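You operate a simulated robot arm through the tools that you are given. There is no shell and no other tool. Be economical: measure what you need, move in short steps, check, and stop when the job is done.

You are at the controls of a simulated two-armed robot. One attempt, no reset.

JOB
Put one of the red caps from the grey tray on the top of the blue work stand. Take the green sponge from the top shelf of the filter rack and leave it on the top of the blue work stand. Fetch the red padlock and stand it on the white vinyl tile. Put the sample cassette on the top of the meter table away on the white folding table. Put the round sensor that says "L36" from the top of the meter table on the top of the air box and the round sensor labelled "L37" on the top of the concrete ledge. Take the check block and put it on the teal vinyl tile. Open the meter lid. Do these in any order. Set down upright: red padlock, sample cassette.
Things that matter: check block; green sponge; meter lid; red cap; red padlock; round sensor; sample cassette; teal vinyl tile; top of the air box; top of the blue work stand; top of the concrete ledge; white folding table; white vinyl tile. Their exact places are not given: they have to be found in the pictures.

It is judged by the outcome, as a careful person would: the job done as asked, and still so three seconds after it is handed in. It fails if anything else is knocked over, pushed out of place, dropped, spilled or broken. Lids that push on must go on centred and level and be pressed home; caps that screw on are set level and turned clockwise until they are tight.

ROBOT AND FRAMES
Two 6-joint arms with two-finger parallel grippers on one trunk, on a base that drives. Base frame: it is fixed to the floor where the robot stands at the start and does not move with it; the origin is under the middle of the robot, x ahead of it, y to its left, z up; the surface under the hand at the start is at about z = 1.08. Units: m, degrees, N and s.
The left shoulder is at the start at [-0.054, 0.177, 0.865], the right one opposite. With the tool pointing down near the work surface each hand reaches from about 0.1 to 0.66 m from the robot's upright axis, wherever it stands, measured 20 degrees to its own side. Places, roughly: check block [6.5, -0.5, 0.75]; green sponge (8x5x4 cm) [0.7, 0.3, 1.1]; meter lid [-1.2, 0.5, 0.9]; red cap (9x8x8 cm) [0.6, 0.2, 1.1]; red padlock (4x2x7 cm) [6.6, 0.7, 0.8]; round sensor [6.5, -0.25, 0.75]; sample cassette [6.5, -0.25, 0.75]; teal vinyl tile (13x13x1 cm) [7, -2.5, 0.6]; top of the air box (30x22 cm) [6.74, -2.44, 0.68]; top of the blue work stand [0.6, 0.6, 0.8]; top of the concrete ledge [6.8, -2, 0.6]; white folding table [0.9, -1.6, 0.8]; white vinyl tile (13x13x1 cm) [7, -2.4, 0.6]. Payload 1.57 kg a hand.
The TCP of each hand is the grasp point between the finger pads, 0.03 m short of the fingertips. In the tool frame z runs along the fingers and y along their closing line. The gripper opens to 0.08 m. The fingers are 0.017 m wide and 0.012 m thick; the gripper's body (0.04 by 0.082 m) begins 0.08 m behind the TCP.
Orientation is that of the tool frame in the base frame, as a unit quaternion [x, y, z, w]. With the fingers straight down and closing along the base's y, the tool's x points along the base's -x, its y along +y and its z along -z.

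CONTROLS
- The arms move only by the tool move_arm. It takes "left_plan", "right_plan" or both (then of equal length, played together; a hand with none holds still); each is one flat list of numbers, 7 for each row, row after row: the closure, from 0 (fully open) to 1 (shut), then the shift along the base's x, y, z in units of 40 mm (1.0 is 40 mm), then the turn, a rotation vector about the base's x, y, z in units of 5 degrees (1.0 is 5 degrees). In form: [claw, x, y, z, ax, ay, az, claw, x, y, z, ax, ay, az, ...]. A call has 1 to 10 rows; each row shifts and turns the commanded pose from where the row before left it. A call with a number of a shift or a turn outside -1 to 1 is refused whole. Each row takes 0.2 s and may step no farther than 0.05 m and 8.6 degrees from the row before; otherwise, or with a gripper value out of range, the whole call is refused. A pose out of reach is approached as far as the arm can. The call stops where the force on the tool passes 40 N (or 10 N more than at its start, if that is more) or the arm is blocked; 0.2 s more then pass. Each finger travels about 0.072 m/s and halts on what it meets, pressing with about 23 N; the grip force reading is that of the motor and also rises with nothing between the fingers. The clock runs only during rows and for 0.2 s after the last one: add rows that do not move to give the fingers time. It gives the time, the measured TCP pose, the force on the tool (base axes), the opening and the grip force at its end, in the units of the frame above (readings bear some noise), with the torque about the TCP (base axes, N m) and any sound that the robot's microphone picked up.
- Cameras (640 x 400 px; columns grow to the right, rows downward): "scene" is now at [0.0323, 0.038, 1.6015]; the picture's right is [0.43, -0.90, 0.00], its down [-0.59, -0.28, -0.76] and it looks along [0.69, 0.33, -0.65] (base axes); focal length 274 px, centre (320, 200). "left" rides on the left gripper at [0.072, 0.007, -0.122] in its tool frame; the picture's right is [-0.09, 1.00, 0.00], its down [-0.84, -0.08, -0.54] and it looks along [-0.54, -0.05, 0.84] (tool axes); focal length 238 px, centre (320, 200). "right" rides on the right gripper at [0.072, -0.007, -0.122] in its tool frame; the picture's right is [0.09, 1.00, 0.00], its down [-0.84, 0.08, -0.54] and it looks along [-0.54, 0.05, 0.84] (tool axes); focal length 238 px, centre (320, 200).
- grab_frame(camera): a new picture of that camera. The clock stands still meanwhile.
- lift_body(by): slides the trunk up (or, below 0, down) by that many m; the arms and the scene camera ride with it, the base frame stays. It gives what a move gives, with no picture.
- steer(legs): drives the robot by 1 to 6 legs, each [ahead, left, turn to the left] in m, m and degrees, along the robot's own axes; the way and the turn of a leg run together, so that a leg with both is an arc; at most 1.5 m and 180 degrees a leg. The arms and the cameras ride along, it lands a little off, and it stops where it bumps. It gives what a move gives.
- aim_head(pan, tilt): turns the head with the scene camera to pan (to the left, within 143 degrees either way) and tilt (down, from -29 to 69), counted from straight ahead of the robot. It gives what a move gives.
- probe_pixels(camera, pixels): for up to 12 pixels [column, row] of the newest picture of that camera ("zoom" is the newest enlarged one), the place [x, y, z] in the base frame of the surface seen there, good to about 0.002 m. The clock stands still meanwhile.
- close_up(camera, box): a new picture of the part [left, top, right, bottom] of that camera's present view, enlarged. The clock stands still meanwhile.
- finish_job(): hands the job in; it is judged then, once.

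Keep the steps short. Do not move on a guess: measure, check each grasp and each placing, and mend mistakes. In all there are 145 turns and 198 pictures (those below and enlarged ones count). Leave the grippers open and the arms clear of the work at the hand-in unless told otherwise, and finish with a single line.

The tools are called after "Request:" as a command line: name --argument value ..., lists and objects as JSON in quotes. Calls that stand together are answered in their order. move_arm: Moves the arms, as the interface text tells. Its arguments: {"type":"object","properties":{"left_plan":{"type":"array"},"right_plan":{"type":"array"}},"required":[]} The other tools are called the same way: lift_body (by) slides the trunk up or down; steer (legs) drives the base; aim_head (pan, tilt) turns the head that bears the scene camera; grab_frame (camera) takes a picture; probe_pixels (camera, pixels) gives the place of the surface under pixels of a picture; close_up (camera, box) takes an enlarged picture of a part of a camera's view; finish_job () hands the job in.

At the start:

```text
clock: 0.0
left_tcp_pos: [0.3988, 0.4165, 1.3156]
left_ee_rot: [0.0, 1.0, 0.0, 0.0]
left_ft_force: [0.4, -0.5, -0.2]
left_wrist_torque: [0.01, 0.01, 0.01]
left_opening: 0.0799
left_grasp_force: 0.1
right_tcp_pos: [0.3481, 0.0439, 1.3156]
right_ee_rot: [-0.001, 1.0, 0.001, 0.001]
right_ft_force: [-0.3, 0.1, 0.0]
right_wrist_torque: [-0.03, -0.01, 0.0]
right_opening: 0.08
right_grasp_force: 0.1
trunk travel left (down, up): [-0.306, 0.022]
robot x, y, heading: [-0.0021, -0.0012, 0.1]
head pan, tilt: [25.4, 40.5]
```

scene: 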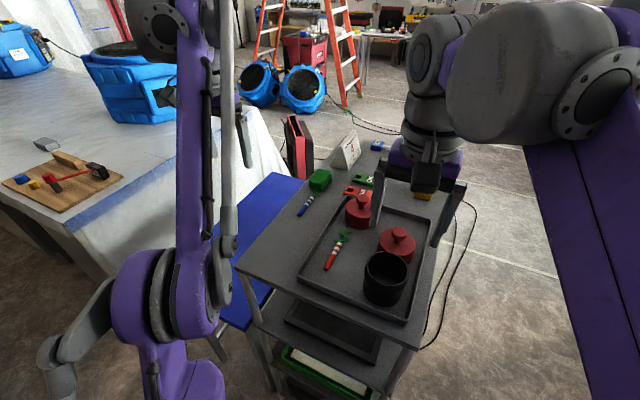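
right: 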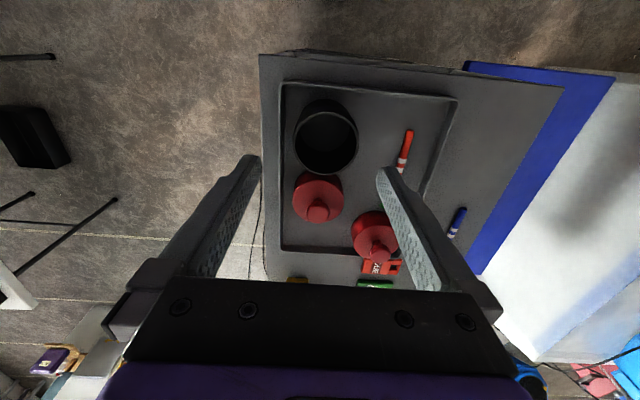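
left: 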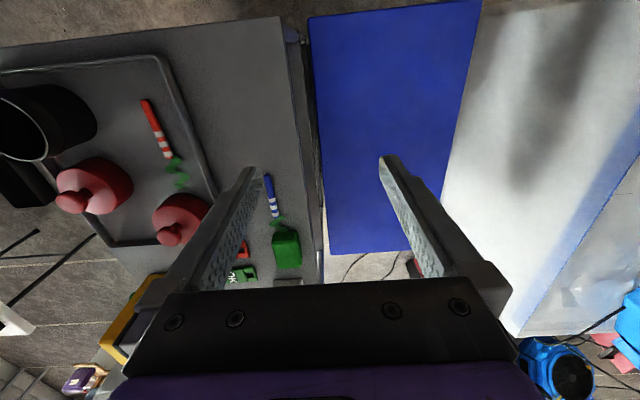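

I see two red caps in the grey tray (scene 360,208 and 397,242), a green block at (320,180), and the blue stand. I measure them.

Request:
probe_pixels --camera "scene" --pixels '[[359, 199], [357, 218], [397, 233], [397, 255], [320, 176], [320, 185], [275, 190], [255, 220], [270, 250], [320, 230], [410, 215], [340, 255]]'

Request:
probe_pixels --camera "left" --pixels '[[325, 30], [470, 20], [335, 240], [430, 230], [380, 100], [285, 245], [275, 232], [298, 232], [275, 262], [298, 262], [190, 215], [168, 235]]'

Request:
close_up --camera "scene" --box '[230, 120, 470, 270]'

```text
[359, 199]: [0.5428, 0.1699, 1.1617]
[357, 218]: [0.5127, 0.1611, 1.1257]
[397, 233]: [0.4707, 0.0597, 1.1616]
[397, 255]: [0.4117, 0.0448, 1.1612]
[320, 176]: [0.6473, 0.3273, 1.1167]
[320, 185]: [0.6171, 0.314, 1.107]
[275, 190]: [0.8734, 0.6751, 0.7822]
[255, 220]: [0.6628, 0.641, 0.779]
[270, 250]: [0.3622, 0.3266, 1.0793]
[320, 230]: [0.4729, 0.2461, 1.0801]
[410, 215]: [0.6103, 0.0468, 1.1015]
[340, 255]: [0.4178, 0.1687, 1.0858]
```

```text
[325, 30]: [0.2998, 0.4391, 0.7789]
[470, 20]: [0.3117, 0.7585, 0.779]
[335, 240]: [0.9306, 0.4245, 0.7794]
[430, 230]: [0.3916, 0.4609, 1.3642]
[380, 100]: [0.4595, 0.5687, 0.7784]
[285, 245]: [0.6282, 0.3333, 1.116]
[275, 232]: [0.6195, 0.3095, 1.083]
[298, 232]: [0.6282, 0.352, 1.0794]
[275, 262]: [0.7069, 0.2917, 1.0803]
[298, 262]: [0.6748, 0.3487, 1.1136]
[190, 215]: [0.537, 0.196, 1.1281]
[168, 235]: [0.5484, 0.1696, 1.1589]
```

```text
2.67 times, centred on (350, 195) of scene
```

zoom: 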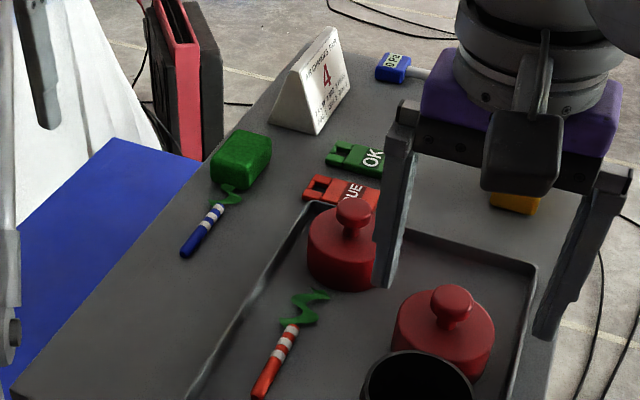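

Sponge at about (0.65,0.325,1.115) top, caps with knob top at 1.16; stand top z 0.779. The sponge is slightly far, so I look down to see how much room is ahead of the base.

Request:
aim_head --pan 10 --tilt 69

Request:
grab_frame --camera "scene"

```text
clock: 0.9
left_tcp_pos: [0.3977, 0.4178, 1.3145]
left_ee_rot: [0.0, 1.0, 0.0, 0.0]
left_ft_force: [-0.4, -0.5, -0.7]
left_wrist_torque: [0.01, 0.0, 0.01]
left_opening: 0.08
left_grasp_force: 0.0
right_tcp_pos: [0.3466, 0.0456, 1.3153]
right_ee_rot: [-0.001, 1.0, 0.002, 0.001]
right_ft_force: [0.8, 0.0, -0.5]
right_wrist_torque: [-0.01, 0.03, 0.01]
right_opening: 0.08
right_grasp_force: 0.1
trunk travel left (down, up): [-0.306, 0.022]
robot x, y, heading: [0.0034, 0.0019, 0.2]
head pan, tilt: [10.0, 68.8]
```

```text
193 pictures are left
```

scene: 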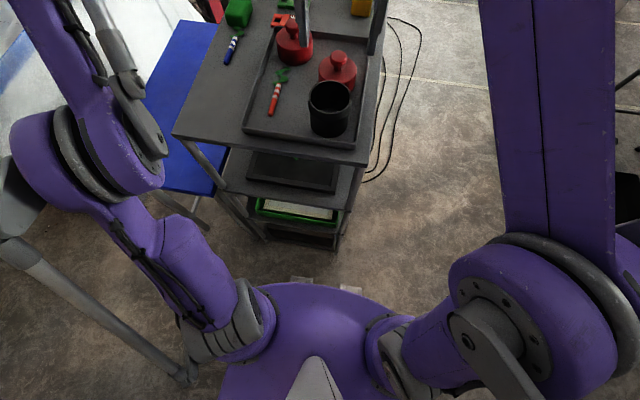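

I see the base's front edge around (320,285) and the rack leg at (265,235). Measuring the gap.

Request:
probe_pixels --camera "scene" --pixels '[[300, 279], [350, 290], [320, 290], [264, 238], [340, 245], [177, 136], [365, 162], [150, 190], [213, 190], [188, 378], [290, 205], [200, 232]]'

```text
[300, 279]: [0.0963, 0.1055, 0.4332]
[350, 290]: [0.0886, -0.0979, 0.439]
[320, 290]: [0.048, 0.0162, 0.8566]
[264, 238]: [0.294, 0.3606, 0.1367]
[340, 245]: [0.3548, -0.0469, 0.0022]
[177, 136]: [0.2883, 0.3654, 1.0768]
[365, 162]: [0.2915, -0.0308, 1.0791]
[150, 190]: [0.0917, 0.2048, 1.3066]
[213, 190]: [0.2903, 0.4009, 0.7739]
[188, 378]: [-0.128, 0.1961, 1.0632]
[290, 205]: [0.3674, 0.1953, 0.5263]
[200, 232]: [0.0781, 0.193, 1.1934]
```

Clear gap of ~0.17 m ahead. I drive 0.1 ahead and 0.15 left to bring sponge, cap and stand in reach of the left hand.

Request:
steer --legs '[[0.1, 0.15, 0]]'

Request:
aim_head --pan 15 --tilt 55

Request:
grab_frame --camera "scene"

Request:
grab_frame --camera "left"

```text
clock: 3.1
left_tcp_pos: [0.4862, 0.5696, 1.315]
left_ee_rot: [0.001, 1.0, 0.0, 0.0]
left_ft_force: [1.3, -0.3, -0.2]
left_wrist_torque: [-0.01, 0.01, 0.02]
left_opening: 0.08
left_grasp_force: 0.0
right_tcp_pos: [0.4335, 0.1966, 1.3143]
right_ee_rot: [-0.001, 1.0, 0.002, 0.0]
right_ft_force: [0.0, -0.4, 0.2]
right_wrist_torque: [0.02, 0.03, -0.04]
right_opening: 0.08
right_grasp_force: 0.0
trunk travel left (down, up): [-0.306, 0.022]
robot x, y, heading: [0.0901, 0.1549, -0.1]
head pan, tilt: [10.0, 68.8]
stopped in leg 1: the robot was blocked; the commanded pose is now the measured one
```

```text
clock: 3.9
left_tcp_pos: [0.4849, 0.5688, 1.3145]
left_ee_rot: [0.001, 1.0, -0.001, 0.0]
left_ft_force: [0.3, -0.6, 0.7]
left_wrist_torque: [-0.01, 0.03, -0.03]
left_opening: 0.08
left_grasp_force: 0.0
right_tcp_pos: [0.4342, 0.1965, 1.3147]
right_ee_rot: [-0.001, 1.0, 0.0, 0.001]
right_ft_force: [0.4, -0.1, 1.0]
right_wrist_torque: [0.01, -0.02, 0.01]
right_opening: 0.0801
right_grasp_force: 0.0
trunk travel left (down, up): [-0.306, 0.022]
robot x, y, heading: [0.0864, 0.1528, -0.1]
head pan, tilt: [15.0, 55.0]
```

```text
192 pictures are left
```

scene: 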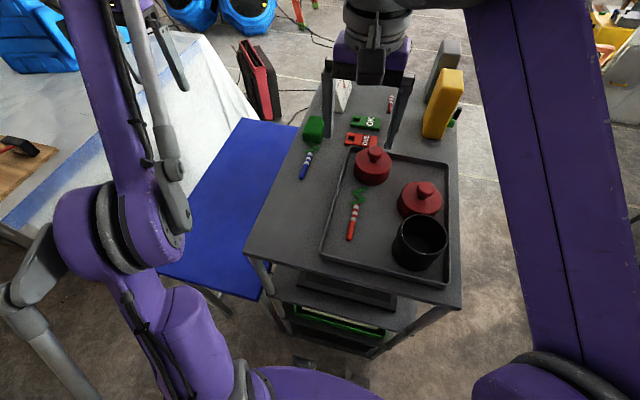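

```text
191 pictures are left
```

left: 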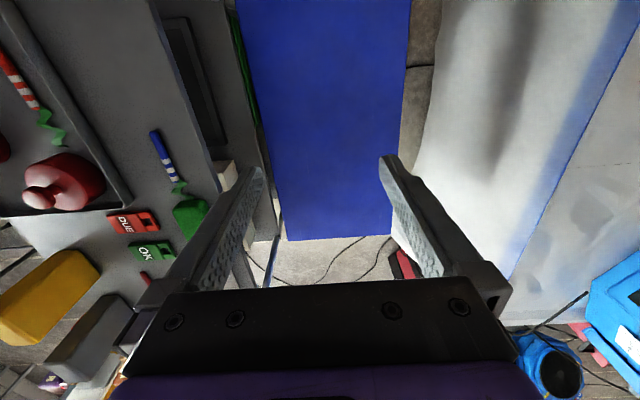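

It stopped on a bump. I check that rack and stand have not shifted.

Request:
probe_pixels --camera "scene" --pixels '[[246, 258], [462, 308], [160, 272], [262, 300], [372, 152], [423, 186], [314, 125], [314, 138], [305, 128], [323, 128], [295, 240], [372, 180]]'

Request:
close_up --camera "scene" --box '[200, 230, 440, 400]'

```text
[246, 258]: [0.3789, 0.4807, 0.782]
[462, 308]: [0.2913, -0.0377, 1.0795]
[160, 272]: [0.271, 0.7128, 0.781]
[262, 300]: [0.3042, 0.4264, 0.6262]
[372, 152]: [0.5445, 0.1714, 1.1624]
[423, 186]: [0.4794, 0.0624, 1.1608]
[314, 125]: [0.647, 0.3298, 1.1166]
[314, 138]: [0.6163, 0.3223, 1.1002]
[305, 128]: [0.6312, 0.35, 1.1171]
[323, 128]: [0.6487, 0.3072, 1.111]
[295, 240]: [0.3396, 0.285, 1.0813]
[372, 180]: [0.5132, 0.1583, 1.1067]
```

```text
2.35 times, centred on (320, 315) of scene
```

zoom: 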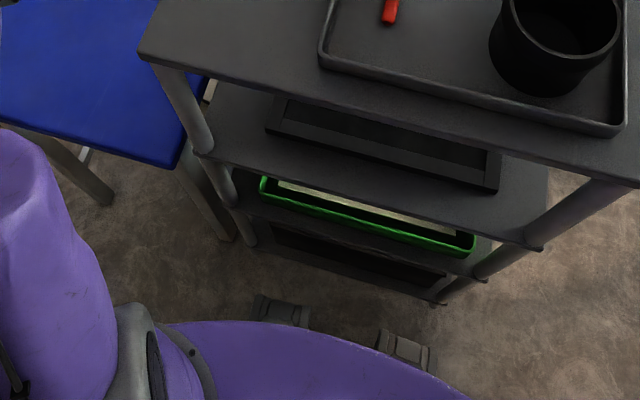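

Nothing shifted. I move the left hand over the sponge (to about 0.65,0.328,1.22) and the right hand aside.

Request:
move_arm --left_plan '[0, 0.589, -0.861, -0.339, 0, 0, 0, 0, 0.589, -0.861, -0.339, 0, 0, 0, 0, 0.589, -0.861, -0.339, 0, 0, 0, 0, 0.589, -0.861, -0.339, 0, 0, 0, 0, 0.589, -0.861, -0.339, 0, 0, 0, 0, 0.589, -0.861, -0.339, 0, 0, 0, 0, 0.589, -0.861, -0.339, 0, 0, 0]' --right_plan '[0, -0.3, -0.7, 0, 0, 0, 0, 0, -0.3, -0.7, 0, 0, 0, 0, 0, -0.3, -0.7, 0, 0, 0, 0, 0, -0.3, -0.7, 0, 0, 0, 0, 0, -0.3, -0.7, 0, 0, 0, 0, 0, -0.3, -0.7, 0, 0, 0, 0, 0, -0.3, -0.7, 0, 0, 0, 0]'

Request:
grab_frame --camera "left"

Request:
grab_frame --camera "scene"

```text
clock: 5.5
left_tcp_pos: [0.6528, 0.3274, 1.2191]
left_ee_rot: [0.001, 1.0, 0.002, 0.0]
left_ft_force: [0.6, -0.7, 0.0]
left_wrist_torque: [-0.02, 0.02, 0.02]
left_opening: 0.0798
left_grasp_force: 0.1
right_tcp_pos: [0.3496, 0.0001, 1.3147]
right_ee_rot: [0.0, 1.0, 0.002, 0.0]
right_ft_force: [0.6, -0.5, 0.9]
right_wrist_torque: [0.0, 0.0, 0.02]
right_opening: 0.08
right_grasp_force: 0.0
trunk travel left (down, up): [-0.306, 0.022]
robot x, y, heading: [0.086, 0.1481, -0.3]
head pan, tilt: [15.0, 55.0]
```

```text
189 pictures are left
```

left: 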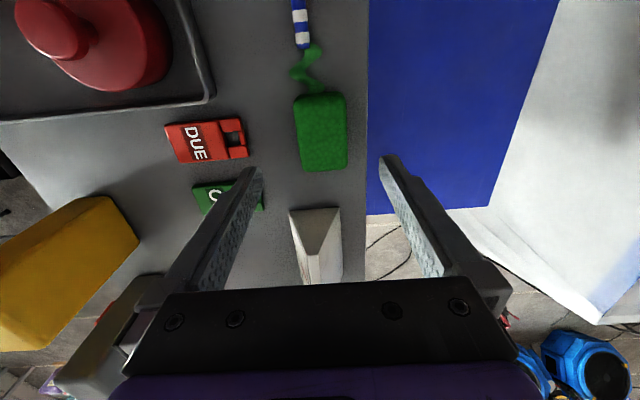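

```text
188 pictures are left
```

scene: 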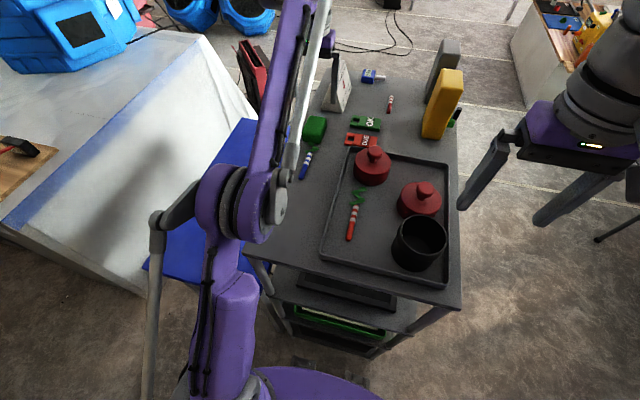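

Sponge at (320,132) in the left picture, slightly rotated; measuring its edges.

Request:
probe_pixels --camera "left" --pixels '[[298, 98], [340, 96], [345, 150], [303, 150], [320, 125], [346, 167], [304, 168], [290, 212], [335, 208], [265, 200], [245, 135], [368, 140]]'

```text
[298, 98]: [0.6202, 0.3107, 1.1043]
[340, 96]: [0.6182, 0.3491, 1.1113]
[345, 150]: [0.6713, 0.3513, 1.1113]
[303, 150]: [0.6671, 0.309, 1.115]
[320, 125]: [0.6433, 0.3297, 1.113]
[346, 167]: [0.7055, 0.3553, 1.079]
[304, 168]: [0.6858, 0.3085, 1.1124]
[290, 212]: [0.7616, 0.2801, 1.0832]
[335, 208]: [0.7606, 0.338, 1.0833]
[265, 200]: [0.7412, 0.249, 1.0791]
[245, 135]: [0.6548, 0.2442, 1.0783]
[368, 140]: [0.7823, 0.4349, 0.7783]
```

Centre (0.652,0.330). Descend to z 1.114 and close.

Request:
move_arm --left_plan '[0, 0, 0.06, -0.9, 0, 0, 0, 0, 0, 0, -0.9, 0, 0, 0, 0, 0, 0, -0.83, 0, 0, 0, 0.5, 0, 0, 0, 0, 0, 0, 0.8, 0, 0, 0, 0, 0, 0, 0.8, 0, 0, 0, 0, 0, 0, 0.8, 0, 0, 0, 0, 0, 0]'

```text
clock: 7.0
left_tcp_pos: [0.6512, 0.3316, 1.1137]
left_ee_rot: [0.001, 1.0, 0.0, 0.0]
left_ft_force: [0.6, -0.5, 0.0]
left_wrist_torque: [0.02, 0.02, -0.03]
left_opening: 0.0484
left_grasp_force: 23.0
right_tcp_pos: [0.3495, 0.0007, 1.3131]
right_ee_rot: [0.0, 1.0, 0.001, 0.001]
right_ft_force: [-0.6, -0.5, -0.2]
right_wrist_torque: [0.02, -0.01, -0.01]
right_opening: 0.0801
right_grasp_force: 0.1
trunk travel left (down, up): [-0.306, 0.022]
robot x, y, heading: [0.0878, 0.1571, -0.4]
head pan, tilt: [15.0, 55.0]
```

Holding at 48 mm. Lift and carry over the stand at about (0.50,0.60).

Request:
move_arm --left_plan '[0.8, 0, 0, 0.9, 0, 0, 0, 0.8, 0, 0, 0.9, 0, 0, 0, 0.8, 0, 0, 0.9, 0, 0, 0, 0.8, -0.54, 0.957, 0, 0, 0, 0, 0.8, -0.54, 0.957, 0, 0, 0, 0, 0.8, -0.54, 0.957, 0, 0, 0, 0, 0.8, -0.54, 0.957, 0, 0, 0, 0, 0.8, -0.54, 0.957, 0, 0, 0, 0, 0.8, -0.54, 0.957, 0, 0, 0, 0, 0.8, -0.54, 0.957, 0, 0, 0, 0]'

Request:
grab_frame --camera "left"

```text
clock: 9.2
left_tcp_pos: [0.4984, 0.599, 1.2217]
left_ee_rot: [0.001, 1.0, -0.001, -0.001]
left_ft_force: [-0.9, 0.7, -0.7]
left_wrist_torque: [0.01, -0.01, -0.02]
left_opening: 0.0485
left_grasp_force: 22.7
right_tcp_pos: [0.3477, 0.0019, 1.3147]
right_ee_rot: [0.0, 1.0, 0.002, 0.001]
right_ft_force: [0.8, 0.5, 1.1]
right_wrist_torque: [-0.02, -0.01, 0.02]
right_opening: 0.08
right_grasp_force: 0.1
trunk travel left (down, up): [-0.306, 0.022]
robot x, y, heading: [0.0842, 0.1532, 0.0]
head pan, tilt: [15.0, 55.0]
```

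```text
187 pictures are left
```

left: 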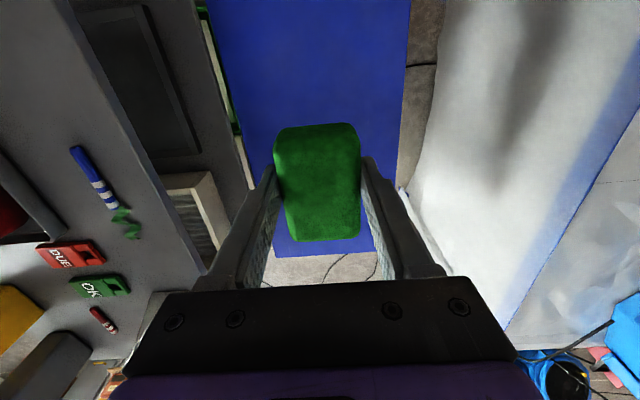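

Sponge is held over the stand. I descend 0.37 m, then check.

Request:
move_arm --left_plan '[0.8, 0, 0, -0.94, 0, 0, 0, 0.8, 0, 0, -0.94, 0, 0, 0, 0.8, 0, 0, -0.94, 0, 0, 0, 0.8, 0, 0, -0.94, 0, 0, 0, 0.8, 0, 0, -0.94, 0, 0, 0, 0.8, 0, 0, -0.94, 0, 0, 0, 0.8, 0, 0, -0.94, 0, 0, 0, 0.8, 0, 0, -0.94, 0, 0, 0, 0.8, 0, 0, -0.94, 0, 0, 0, 0.8, 0, 0, -0.94, 0, 0, 0]'

Request:
grab_frame --camera "left"

Request:
grab_frame --camera "scene"

```text
clock: 11.4
left_tcp_pos: [0.4983, 0.5988, 0.8458]
left_ee_rot: [0.001, 1.0, 0.0, -0.001]
left_ft_force: [-0.4, -0.2, -0.1]
left_wrist_torque: [0.02, -0.01, -0.02]
left_opening: 0.0488
left_grasp_force: 23.0
right_tcp_pos: [0.3496, 0.001, 1.3146]
right_ee_rot: [0.0, 1.0, 0.002, 0.0]
right_ft_force: [-0.6, 1.2, 0.4]
right_wrist_torque: [-0.03, 0.02, 0.01]
right_opening: 0.0798
right_grasp_force: 0.1
trunk travel left (down, up): [-0.306, 0.022]
robot x, y, heading: [0.0863, 0.152, -0.1]
head pan, tilt: [15.0, 55.0]
```

```text
186 pictures are left
```

left: 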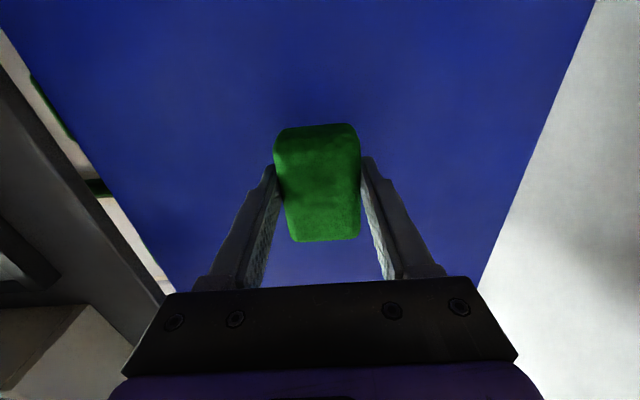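

```text
185 pictures are left
```

scene: 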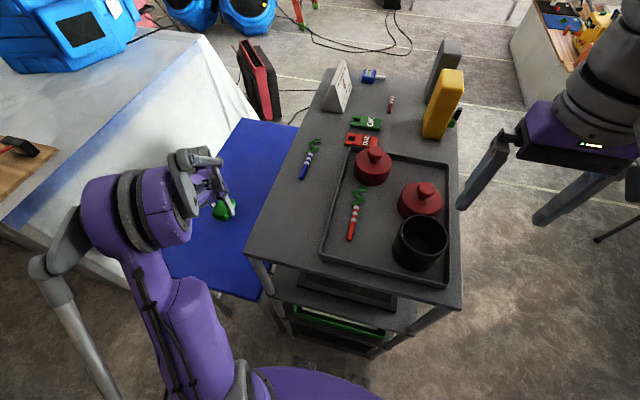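

Good clearance. Lower 0.030 to z≈0.816, open, retreat upward.

Request:
move_arm --left_plan '[0.8, 0, 0, -0.5, 0, 0, 0, 0.8, 0, 0, -0.23, 0, 0, 0, 0.3, 0, 0, 0, 0, 0, 0, 0, 0, 0, 0, 0, 0, 0, 0, 0, 0, 0, 0, 0, 0, 0, 0, 0, 0, 0, 0, 0, 0, 0, 0.6, 0, 0, 0, 0, 0, 0, 0.9, 0, 0, 0, 0, 0, 0, 0.9, 0, 0, 0]'

Request:
grab_frame --camera "left"

```text
refused: plan must hold 7 numbers for each row
```

```text
184 pictures are left
```

left: 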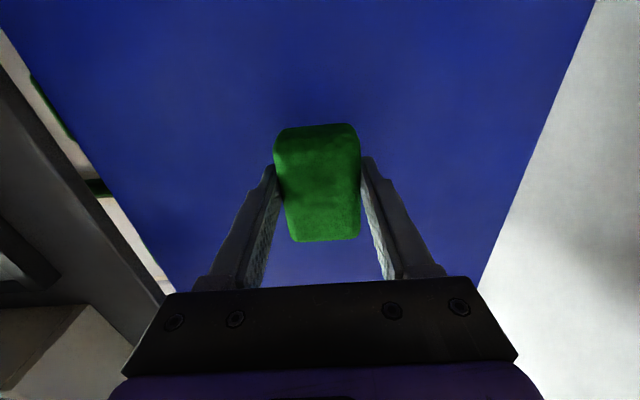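

The row count was off; repeating properly.

Request:
move_arm --left_plan '[0.8, 0, 0, -0.5, 0, 0, 0, 0.8, 0, 0, -0.23, 0, 0, 0, 0.3, 0, 0, 0, 0, 0, 0, 0, 0, 0, 0, 0, 0, 0, 0, 0, 0, 0, 0, 0, 0, 0, 0, 0, 0, 0, 0, 0, 0, 0, 0, 0.6, 0, 0, 0, 0, 0, 0, 0.9, 0, 0, 0, 0, 0, 0, 0.9, 0, 0, 0]'

Request:
grab_frame --camera "left"

```text
clock: 13.4
left_tcp_pos: [0.4985, 0.5983, 0.913]
left_ee_rot: [0.001, 1.0, -0.001, 0.0]
left_ft_force: [-0.5, -0.3, 0.1]
left_wrist_torque: [-0.02, 0.0, 0.0]
left_opening: 0.08
left_grasp_force: 0.0
right_tcp_pos: [0.3475, -0.0001, 1.3147]
right_ee_rot: [0.0, 1.0, 0.001, 0.001]
right_ft_force: [0.1, -0.1, 0.2]
right_wrist_torque: [0.02, 0.02, 0.01]
right_opening: 0.0803
right_grasp_force: 0.0
trunk travel left (down, up): [-0.306, 0.022]
robot x, y, heading: [0.0863, 0.151, 0.1]
head pan, tilt: [15.0, 55.0]
```

```text
183 pictures are left
```

left: 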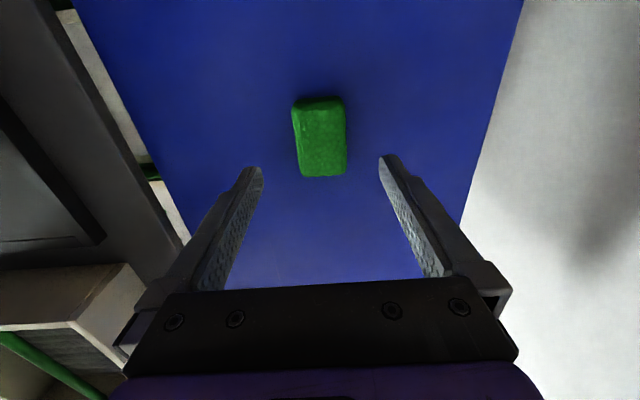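

Sponge stands on the stand. Raise the left hand back up to about 1.29.

Request:
move_arm --left_plan '[0, 0, 0, 0.95, 0, 0, 0, 0, 0, 0, 0.95, 0, 0, 0, 0, 0, 0, 0.95, 0, 0, 0, 0, 0, 0, 0.95, 0, 0, 0, 0, 0, 0, 0.95, 0, 0, 0, 0, 0, 0, 0.95, 0, 0, 0, 0, 0, 0, 0.95, 0, 0, 0, 0, 0, 0, 0.95, 0, 0, 0, 0, 0, 0, 0.95, 0, 0, 0, 0, 0, 0, 0.95, 0, 0, 0]'

Request:
move_arm --left_plan '[0, 0.1, -0.98, 0, 0, 0, 0, 0, 0.1, -0.98, 0, 0, 0, 0, 0, 0.1, -0.98, 0, 0, 0, 0, 0, 0.1, -0.98, 0, 0, 0, 0, 0, 0.1, -0.98, 0, 0, 0, 0, 0, 0.1, -0.98, 0, 0, 0, 0, 0, 0.1, -0.98, 0, 0, 0, 0, 0, 0.1, -0.98, 0, 0, 0, 0, 0, 0.1, -0.98, 0, 0, 0, 0, 0, 0.1, -0.98, 0, 0, 0, 0]' --right_plan '[0, -0.3, -0.7, 0, 0, 0, 0, 0, -0.3, -0.7, 0, 0, 0, 0, 0, -0.3, -0.7, 0, 0, 0, 0, 0, -0.3, -0.7, 0, 0, 0, 0, 0, 0, 0, 0, 0, 0, 0, 0, 0, 0, 0, 0, 0, 0, 0, 0, 0, 0, 0, 0, 0, 0, 0, 0, 0, 0, 0, 0, 0, 0, 0, 0, 0, 0, 0, 0, 0, 0, 0, 0, 0, 0]'

Request:
grab_frame --camera "left"

```text
clock: 15.7
left_tcp_pos: [0.5003, 0.6002, 1.2925]
left_ee_rot: [0.001, 1.0, 0.0, 0.0]
left_ft_force: [-0.3, 0.7, 0.4]
left_wrist_torque: [-0.01, 0.05, -0.03]
left_opening: 0.08
left_grasp_force: 0.0
right_tcp_pos: [0.3502, 0.0013, 1.3149]
right_ee_rot: [0.0, 1.0, 0.0, 0.0]
right_ft_force: [-0.4, 0.0, 0.3]
right_wrist_torque: [0.02, -0.04, 0.0]
right_opening: 0.08
right_grasp_force: 0.0
trunk travel left (down, up): [-0.306, 0.022]
robot x, y, heading: [0.0866, 0.1551, 0.0]
head pan, tilt: [15.0, 55.0]
```

```text
clock: 17.9
left_tcp_pos: [0.5392, 0.2053, 1.2919]
left_ee_rot: [0.0, 1.0, 0.001, 0.0]
left_ft_force: [0.7, -0.6, -0.1]
left_wrist_torque: [0.03, 0.03, 0.01]
left_opening: 0.0799
left_grasp_force: 0.0
right_tcp_pos: [0.3017, -0.113, 1.3138]
right_ee_rot: [0.001, 1.0, 0.0, 0.001]
right_ft_force: [0.3, 0.0, -0.7]
right_wrist_torque: [0.0, 0.04, -0.02]
right_opening: 0.08
right_grasp_force: 0.0
trunk travel left (down, up): [-0.306, 0.022]
robot x, y, heading: [0.0857, 0.1506, -0.1]
head pan, tilt: [15.0, 55.0]
```

```text
182 pictures are left
```

left: 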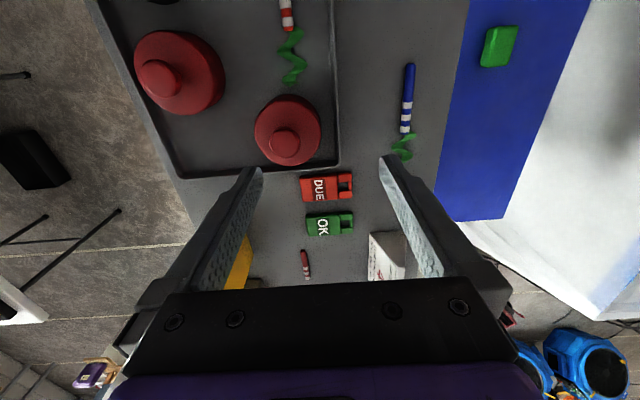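

Cap knob at (283,143) in the left view; measuring it.

Request:
probe_pixels --camera "left" --pixels '[[284, 140], [272, 141], [297, 141], [284, 130], [284, 153], [300, 120], [262, 120], [310, 140], [284, 100]]'

```text
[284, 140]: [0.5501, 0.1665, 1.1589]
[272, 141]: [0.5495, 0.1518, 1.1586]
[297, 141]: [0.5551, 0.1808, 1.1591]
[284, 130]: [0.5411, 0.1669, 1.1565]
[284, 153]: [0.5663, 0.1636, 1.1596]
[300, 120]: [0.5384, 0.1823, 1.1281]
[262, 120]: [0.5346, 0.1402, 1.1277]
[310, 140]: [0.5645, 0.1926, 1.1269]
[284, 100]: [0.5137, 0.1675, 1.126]
```

Knob centre ≈(0.552,0.166), Ø 3 cm, body top 1.127. Move above, descend to TCP 1.161 and close.

Request:
move_arm --left_plan '[0, 0.32, -0.95, 0, 0, 0, 0, 0, 0, 0, -0.9, 0, 0, 0, 0, 0, 0, -0.9, 0, 0, 0, 0, 0, 0, -0.9, 0, 0, 0, 0, 0, 0, -0.56, 0, 0, 0, 0.5, 0, 0, 0, 0, 0, 0, 0.9, 0, 0, 0, 0, 0, 0, 0.9, 0, 0, 0, 0, 0, 0, 0.9, 0, 0, 0, 0, 0, 0]'

Request:
grab_frame --camera "left"

```text
clock: 19.9
left_tcp_pos: [0.5519, 0.1687, 1.1627]
left_ee_rot: [0.001, 1.0, 0.0, 0.0]
left_ft_force: [0.0, 0.3, -0.1]
left_wrist_torque: [0.01, 0.0, 0.0]
left_opening: 0.0325
left_grasp_force: 22.6
right_tcp_pos: [0.301, -0.1115, 1.315]
right_ee_rot: [0.0, 1.0, 0.002, 0.001]
right_ft_force: [0.8, 0.5, 0.1]
right_wrist_torque: [0.0, -0.04, 0.0]
right_opening: 0.0798
right_grasp_force: 0.1
trunk travel left (down, up): [-0.306, 0.022]
robot x, y, heading: [0.0855, 0.1545, -0.3]
head pan, tilt: [15.0, 55.0]
```

```text
181 pictures are left
```

left: 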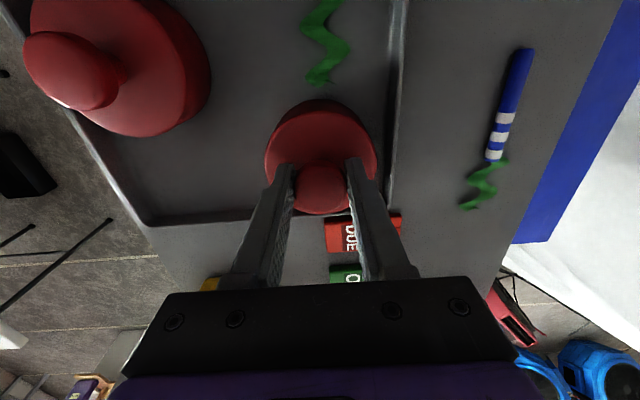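

Knob gripped (32.5 mm). Lift, check, then carry over to the stand's near part (0.385,0.57).

Request:
move_arm --left_plan '[0.9, 0, 0, 0.5, 0, 0, 0, 0.9, 0, 0, 0.9, 0, 0, 0, 0.9, 0, 0, 0.9, 0, 0, 0, 0.9, 0, 0, 0.9, 0, 0, 0]'

Request:
move_arm --left_plan '[0.9, -0.42, 1, 0, 0, 0, 0, 0.9, -0.42, 1, 0, 0, 0, 0, 0.9, -0.42, 1, 0, 0, 0, 0, 0.9, -0.42, 1, 0, 0, 0, 0, 0.9, -0.42, 1, 0, 0, 0, 0, 0.9, -0.42, 1, 0, 0, 0, 0, 0.9, -0.42, 1, 0, 0, 0, 0, 0.9, -0.42, 1, 0, 0, 0, 0, 0.9, -0.42, 1, 0, 0, 0, 0, 0.9, -0.42, 1, 0, 0, 0, 0]'

Request:
grab_frame --camera "left"

```text
clock: 20.9
left_tcp_pos: [0.5544, 0.1682, 1.2911]
left_ee_rot: [0.0, 1.0, 0.0, 0.0]
left_ft_force: [0.7, -0.3, -0.7]
left_wrist_torque: [-0.03, 0.04, -0.01]
left_opening: 0.0325
left_grasp_force: 22.6
right_tcp_pos: [0.3014, -0.1104, 1.3141]
right_ee_rot: [-0.001, 1.0, 0.002, 0.0]
right_ft_force: [-0.4, 0.1, -0.2]
right_wrist_torque: [0.0, 0.04, -0.02]
right_opening: 0.08
right_grasp_force: 0.1
trunk travel left (down, up): [-0.306, 0.022]
robot x, y, heading: [0.0876, 0.1516, -0.0]
head pan, tilt: [15.0, 55.0]
```

```text
clock: 23.1
left_tcp_pos: [0.3842, 0.569, 1.2907]
left_ee_rot: [0.0, 1.0, -0.001, 0.0]
left_ft_force: [-0.1, 0.6, -1.2]
left_wrist_torque: [0.02, 0.02, 0.0]
left_opening: 0.0327
left_grasp_force: 23.1
right_tcp_pos: [0.3001, -0.1098, 1.3143]
right_ee_rot: [0.0, 1.0, 0.0, 0.001]
right_ft_force: [-0.7, -0.6, 0.0]
right_wrist_torque: [-0.05, 0.0, 0.0]
right_opening: 0.0801
right_grasp_force: 0.0
trunk travel left (down, up): [-0.306, 0.022]
robot x, y, heading: [0.0915, 0.1485, -0.1]
head pan, tilt: [15.0, 55.0]
```

```text
180 pictures are left
```

left: 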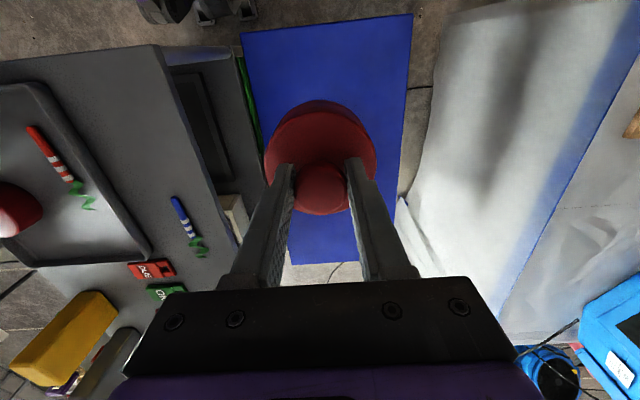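

Cap held level. Descend 0.40 m.

Request:
move_arm --left_plan '[0.9, 0, 0.1, -1, 0, 0, 0, 0.9, 0, 0.1, -1, 0, 0, 0, 0.9, 0, 0.1, -1, 0, 0, 0, 0.9, 0, 0, -1, 0, 0, 0, 0.9, 0, 0, -1, 0, 0, 0, 0.9, 0, 0, -1, 0, 0, 0, 0.9, 0, 0, -1, 0, 0, 0, 0.9, 0, 0, -1, 0, 0, 0, 0.9, 0, 0, -1, 0, 0, 0, 0.9, 0, 0, -1, 0, 0, 0]'

Request:
grab_frame --camera "left"

```text
clock: 25.2
left_tcp_pos: [0.3833, 0.5811, 0.8908]
left_ee_rot: [0.001, 1.0, 0.0, 0.001]
left_ft_force: [-0.1, -0.8, -0.6]
left_wrist_torque: [-0.01, 0.01, -0.02]
left_opening: 0.0327
left_grasp_force: 22.8
right_tcp_pos: [0.301, -0.11, 1.3152]
right_ee_rot: [0.001, 1.0, 0.001, 0.0]
right_ft_force: [0.5, -0.8, -0.2]
right_wrist_torque: [-0.02, -0.01, -0.03]
right_opening: 0.0798
right_grasp_force: 0.0
trunk travel left (down, up): [-0.306, 0.022]
robot x, y, heading: [0.0847, 0.1482, -0.1]
head pan, tilt: [15.0, 55.0]
```

```text
179 pictures are left
```

left: 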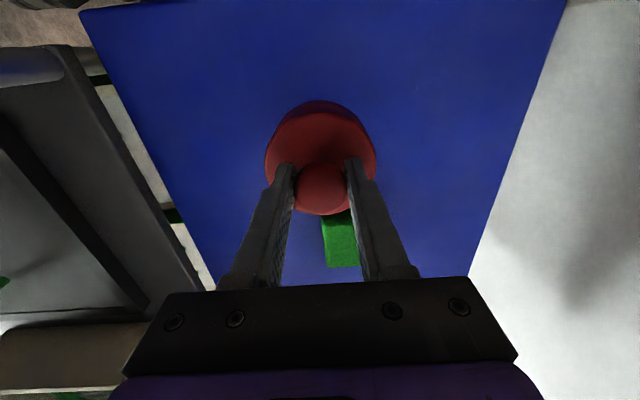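

Lower the last 35 mm in small steps, then open and rise.

Request:
move_arm --left_plan '[0.9, 0, 0, -0.5, 0, 0, 0, 0.9, 0, 0, -0.28, 0, 0, 0, 0.9, 0, 0, -0.08, 0, 0, 0]'

```text
clock: 26.1
left_tcp_pos: [0.3828, 0.5816, 0.8569]
left_ee_rot: [0.002, 1.0, 0.0, 0.0]
left_ft_force: [-0.2, 0.6, 3.2]
left_wrist_torque: [0.0, -0.08, 0.02]
left_opening: 0.0327
left_grasp_force: 22.4
right_tcp_pos: [0.3011, -0.1118, 1.315]
right_ee_rot: [0.0, 1.0, 0.001, 0.001]
right_ft_force: [0.3, -0.8, 0.3]
right_wrist_torque: [0.06, -0.01, -0.01]
right_opening: 0.0799
right_grasp_force: 0.0
trunk travel left (down, up): [-0.306, 0.022]
robot x, y, heading: [0.0845, 0.1547, -0.1]
head pan, tilt: [15.0, 55.0]
```

Contact felt (3 N). Open and rise.

Request:
move_arm --left_plan '[0.4, 0, 0, 0, 0, 0, 0, 0, 0, 0, 0, 0, 0, 0, 0, 0, 0, 0, 0, 0, 0, 0, 0, 0, 0, 0, 0, 0, 0, 0, 0, 0.9, 0, 0, 0, 0, 0, 0, 0.9, 0, 0, 0, 0, 0, 0, 0.9, 0, 0, 0, 0, 0, 0, 0.9, 0, 0, 0]'

Request:
move_arm --left_plan '[0, 0, 0, 1, 0, 0, 0, 0, 0, 0, 1, 0, 0, 0, 0, 0, 0, 1, 0, 0, 0, 0, 0, 0, 1, 0, 0, 0, 0, 0, 0, 1, 0, 0, 0, 0, 0, 0, 1, 0, 0, 0, 0, 0, 0, 1, 0, 0, 0, 0, 0, 0, 1, 0, 0, 0]'

Request:
grab_frame --camera "left"

Request:
aim_head --pan 0 --tilt 5

Request:
grab_frame --camera "scene"

```text
clock: 27.9
left_tcp_pos: [0.3842, 0.5798, 1.0012]
left_ee_rot: [0.001, 1.0, 0.0, 0.0]
left_ft_force: [-0.8, -0.2, -0.8]
left_wrist_torque: [0.0, -0.03, 0.01]
left_opening: 0.08
left_grasp_force: 0.0
right_tcp_pos: [0.3011, -0.1114, 1.3149]
right_ee_rot: [0.0, 1.0, 0.001, 0.001]
right_ft_force: [0.9, -0.9, 0.6]
right_wrist_torque: [0.04, 0.03, -0.01]
right_opening: 0.0798
right_grasp_force: 0.0
trunk travel left (down, up): [-0.306, 0.022]
robot x, y, heading: [0.0848, 0.1543, -0.1]
head pan, tilt: [15.0, 55.0]
```

```text
clock: 29.6
left_tcp_pos: [0.3848, 0.5806, 1.321]
left_ee_rot: [0.001, 1.0, 0.0, 0.001]
left_ft_force: [0.1, -0.8, -0.3]
left_wrist_torque: [-0.01, 0.0, -0.01]
left_opening: 0.0801
left_grasp_force: 0.2
right_tcp_pos: [0.301, -0.1117, 1.3133]
right_ee_rot: [0.0, 1.0, 0.001, 0.001]
right_ft_force: [0.0, -0.7, 0.4]
right_wrist_torque: [0.02, 0.0, 0.02]
right_opening: 0.08
right_grasp_force: 0.0
trunk travel left (down, up): [-0.306, 0.022]
robot x, y, heading: [0.0851, 0.1509, -0.2]
head pan, tilt: [15.0, 55.0]
```

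```text
178 pictures are left
```

left: 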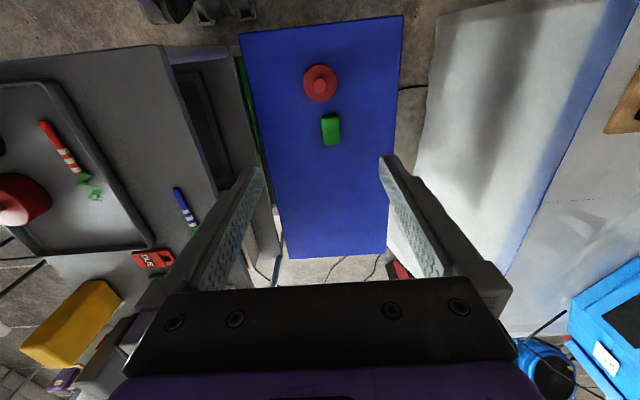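

```text
clock: 30.8
left_tcp_pos: [0.3844, 0.5815, 1.3205]
left_ee_rot: [0.001, 1.0, 0.0, 0.0]
left_ft_force: [-0.2, -0.8, -0.5]
left_wrist_torque: [-0.02, -0.02, -0.02]
left_opening: 0.0797
left_grasp_force: 0.2
right_tcp_pos: [0.3011, -0.1121, 1.3147]
right_ee_rot: [0.0, 1.0, 0.0, 0.001]
right_ft_force: [0.3, 1.0, 0.0]
right_wrist_torque: [0.03, -0.01, -0.02]
right_opening: 0.0798
right_grasp_force: 0.1
trunk travel left (down, up): [-0.306, 0.022]
robot x, y, heading: [0.0857, 0.1558, -0.4]
head pan, tilt: [0.0, 5.0]
```

```text
177 pictures are left
```

scene: 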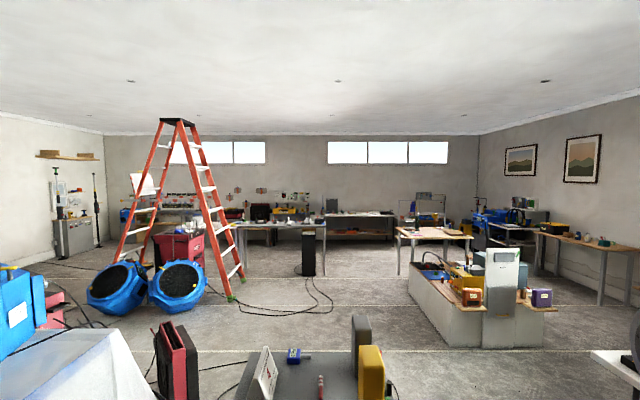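

Cap and sponge both on the stand. Next the meter lid behind me: look around left-rear and right-rear before driving.

Request:
aim_head --pan 140 --tilt 25

Request:
grab_frame --camera "scene"

Request:
aim_head --pan -140 --tilt 25

Request:
grab_frame --camera "scene"

Request:
aim_head --pan -60 --tilt 25

Request:
grab_frame --camera "scene"

```text
clock: 33.1
left_tcp_pos: [0.3837, 0.5812, 1.3196]
left_ee_rot: [0.001, 1.0, 0.0, 0.0]
left_ft_force: [0.0, 0.3, -0.9]
left_wrist_torque: [-0.01, 0.0, -0.03]
left_opening: 0.08
left_grasp_force: 0.1
right_tcp_pos: [0.3012, -0.1113, 1.315]
right_ee_rot: [-0.001, 1.0, 0.001, 0.001]
right_ft_force: [0.1, 0.5, -0.2]
right_wrist_torque: [-0.01, -0.01, -0.03]
right_opening: 0.0803
right_grasp_force: 0.0
trunk travel left (down, up): [-0.306, 0.022]
robot x, y, heading: [0.0837, 0.1541, -0.3]
head pan, tilt: [140.0, 25.0]
```

```text
176 pictures are left
```

scene: 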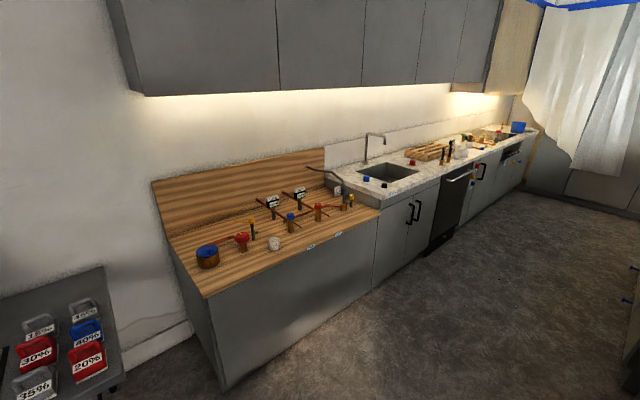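

```text
clock: 36.9
left_tcp_pos: [0.3852, 0.5811, 1.319]
left_ee_rot: [0.001, 1.0, 0.001, 0.0]
left_ft_force: [0.1, -0.7, -0.4]
left_wrist_torque: [0.0, 0.03, 0.01]
left_opening: 0.0799
left_grasp_force: 0.1
right_tcp_pos: [0.3013, -0.1117, 1.3146]
right_ee_rot: [-0.001, 1.0, 0.001, 0.0]
right_ft_force: [-0.5, -0.3, 0.2]
right_wrist_torque: [-0.01, 0.0, 0.0]
right_opening: 0.0802
right_grasp_force: 0.0
trunk travel left (down, up): [-0.306, 0.022]
robot x, y, heading: [0.0897, 0.1544, -0.0]
head pan, tilt: [-140.0, 25.0]
```

```text
175 pictures are left
```

scene: 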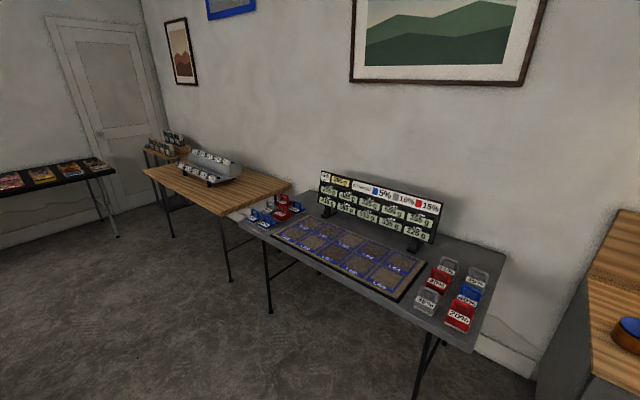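

```text
clock: 38.5
left_tcp_pos: [0.3843, 0.5805, 1.3185]
left_ee_rot: [0.001, 1.0, 0.0, 0.0]
left_ft_force: [0.1, -0.1, 0.2]
left_wrist_torque: [-0.02, 0.03, -0.02]
left_opening: 0.08
left_grasp_force: 0.1
right_tcp_pos: [0.3026, -0.1117, 1.3143]
right_ee_rot: [0.0, 1.0, 0.0, 0.001]
right_ft_force: [0.6, 0.1, 0.7]
right_wrist_torque: [0.0, -0.01, 0.02]
right_opening: 0.0798
right_grasp_force: 0.0
trunk travel left (down, up): [-0.306, 0.022]
robot x, y, heading: [0.0861, 0.1547, 0.1]
head pan, tilt: [-60.0, 25.0]
```

```text
174 pictures are left
```

scene: 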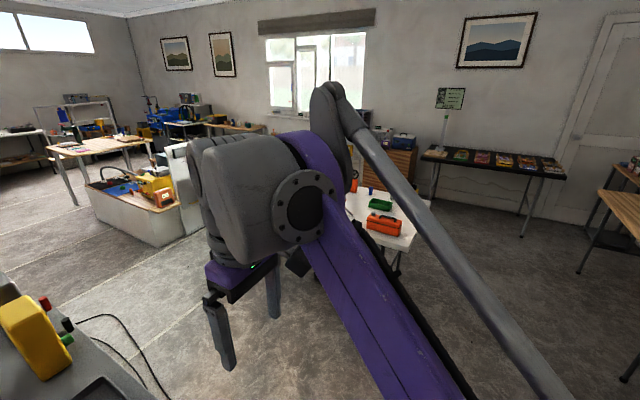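

I see a wooden counter with meters behind me (pan 140, at (207,252) a round brass one with a blue lid). Back off 0.2 m and turn left to face it.

Request:
steer --legs '[[-0.2, 0, 0], [0, 0, 90], [0, 0, 80]]'

Request:
aim_head --pan 0 --tilt 40

Request:
grab_frame --camera "scene"

```text
clock: 47.3
left_tcp_pos: [-0.4823, -0.215, 1.3204]
left_ee_rot: [0.996, -0.09, 0.0, 0.0]
left_ft_force: [0.3, 0.5, 0.5]
left_wrist_torque: [-0.01, 0.02, 0.01]
left_opening: 0.0799
left_grasp_force: 0.0
right_tcp_pos: [-0.2754, 0.4524, 1.3151]
right_ee_rot: [0.996, -0.09, -0.001, 0.001]
right_ft_force: [-1.2, 0.5, 0.0]
right_wrist_torque: [-0.04, -0.03, 0.0]
right_opening: 0.0798
right_grasp_force: 0.0
trunk travel left (down, up): [-0.306, 0.022]
robot x, y, heading: [-0.1107, 0.1514, 169.3]
head pan, tilt: [-60.0, 25.0]
```

```text
clock: 48.6
left_tcp_pos: [-0.4828, -0.2144, 1.3203]
left_ee_rot: [0.996, -0.091, 0.0, 0.0]
left_ft_force: [-0.3, -0.7, -0.4]
left_wrist_torque: [0.04, 0.02, 0.03]
left_opening: 0.0802
left_grasp_force: 0.1
right_tcp_pos: [-0.2761, 0.4521, 1.315]
right_ee_rot: [0.996, -0.09, -0.001, 0.001]
right_ft_force: [1.2, -0.3, -0.6]
right_wrist_torque: [0.03, 0.02, 0.05]
right_opening: 0.0802
right_grasp_force: 0.1
trunk travel left (down, up): [-0.306, 0.022]
robot x, y, heading: [-0.1095, 0.1557, 169.6]
head pan, tilt: [0.0, 40.0]
```

```text
173 pictures are left
```

scene: 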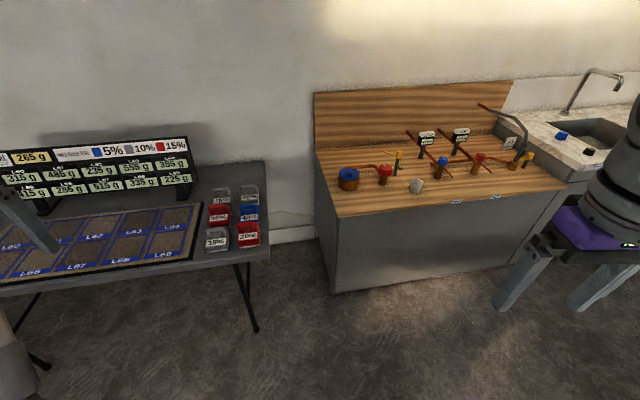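

Zooming on the counter's devices.

Request:
close_up --camera "scene" --box '[310, 100, 550, 250]'

Request:
probe_pixels --camera "scene" --pixels '[[347, 173], [348, 184], [338, 220], [500, 195], [333, 292], [384, 168], [416, 185], [442, 165], [340, 172], [356, 172]]'

```text
2.67 times, centred on (430, 175) of scene
```

zoom: 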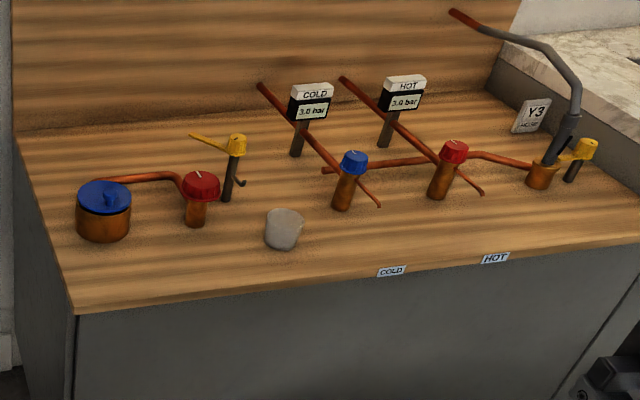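

```text
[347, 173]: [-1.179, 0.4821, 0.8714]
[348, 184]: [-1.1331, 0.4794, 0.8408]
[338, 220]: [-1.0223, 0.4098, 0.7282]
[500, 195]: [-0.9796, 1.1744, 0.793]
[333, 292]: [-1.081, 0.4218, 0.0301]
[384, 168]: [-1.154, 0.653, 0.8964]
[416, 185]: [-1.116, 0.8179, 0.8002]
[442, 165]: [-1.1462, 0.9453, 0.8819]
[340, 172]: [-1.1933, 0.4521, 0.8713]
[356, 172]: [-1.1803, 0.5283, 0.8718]
```

The blue round lid at (-1.18,0.485,0.871) with a knob is the meter. Counter front at x≈-1.0. I drive to about (-0.73,0.6) facing -x.

Request:
steer --legs '[[0, 0, 10.5], [0.3, -0.44, 0], [0.29, 0, 0]]'

Request:
aim_head --pan 10 --tilt 55

Request:
grab_frame --camera "scene"

Request:
grab_frame --camera "left"

```text
clock: 55.3
left_tcp_pos: [-0.9962, 0.1634, 1.319]
left_ee_rot: [1.0, 0.001, -0.001, 0.0]
left_ft_force: [0.4, -0.8, 0.4]
left_wrist_torque: [-0.02, 0.02, 0.02]
left_opening: 0.0802
left_grasp_force: 0.1
right_tcp_pos: [-0.9155, 0.8561, 1.3147]
right_ee_rot: [1.0, 0.001, -0.001, 0.001]
right_ft_force: [0.0, -0.7, 0.5]
right_wrist_torque: [0.01, 0.0, 0.03]
right_opening: 0.0799
right_grasp_force: 0.1
trunk travel left (down, up): [-0.306, 0.022]
robot x, y, heading: [-0.6989, 0.5944, -179.8]
head pan, tilt: [0.0, 40.0]
```

```text
clock: 56.0
left_tcp_pos: [-0.9967, 0.1616, 1.3203]
left_ee_rot: [1.0, 0.002, 0.0, 0.0]
left_ft_force: [-0.2, 0.0, 0.0]
left_wrist_torque: [0.0, 0.0, -0.01]
left_opening: 0.0801
left_grasp_force: 0.1
right_tcp_pos: [-0.9155, 0.8552, 1.3148]
right_ee_rot: [1.0, 0.001, -0.001, 0.001]
right_ft_force: [-0.9, 0.6, -0.1]
right_wrist_torque: [-0.02, 0.0, 0.01]
right_opening: 0.0799
right_grasp_force: 0.0
trunk travel left (down, up): [-0.306, 0.022]
robot x, y, heading: [-0.6992, 0.594, -179.8]
head pan, tilt: [10.0, 55.0]
```

```text
171 pictures are left
```

scene: 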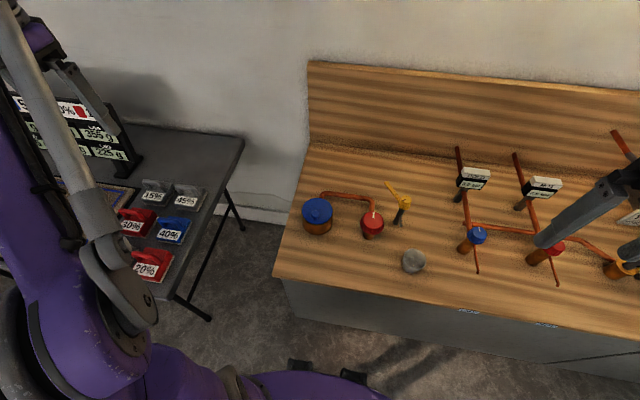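

```text
170 pictures are left
```

left: 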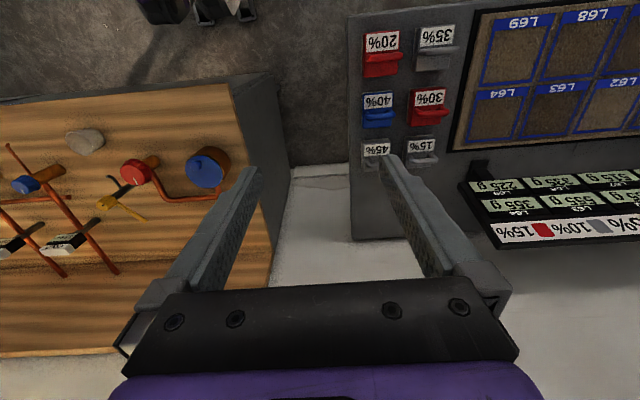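

Close-ups of the meter from both cameras.

Request:
close_up --camera "left" --box '[110, 120, 270, 220]'

Request:
close_up --camera "scene" --box '[280, 170, 400, 245]'

```text
4.00 times, centred on (190, 170) of left
```

zoom: 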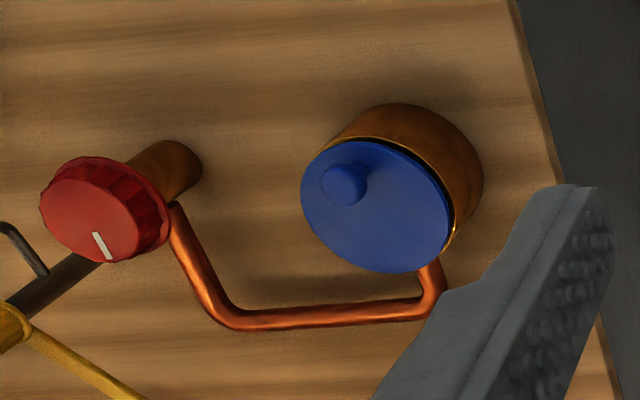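

```text
5.33 times, centred on (340, 208) of scene
```

zoom: 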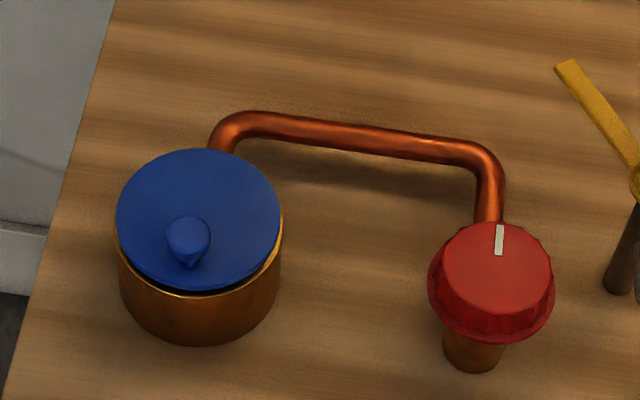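

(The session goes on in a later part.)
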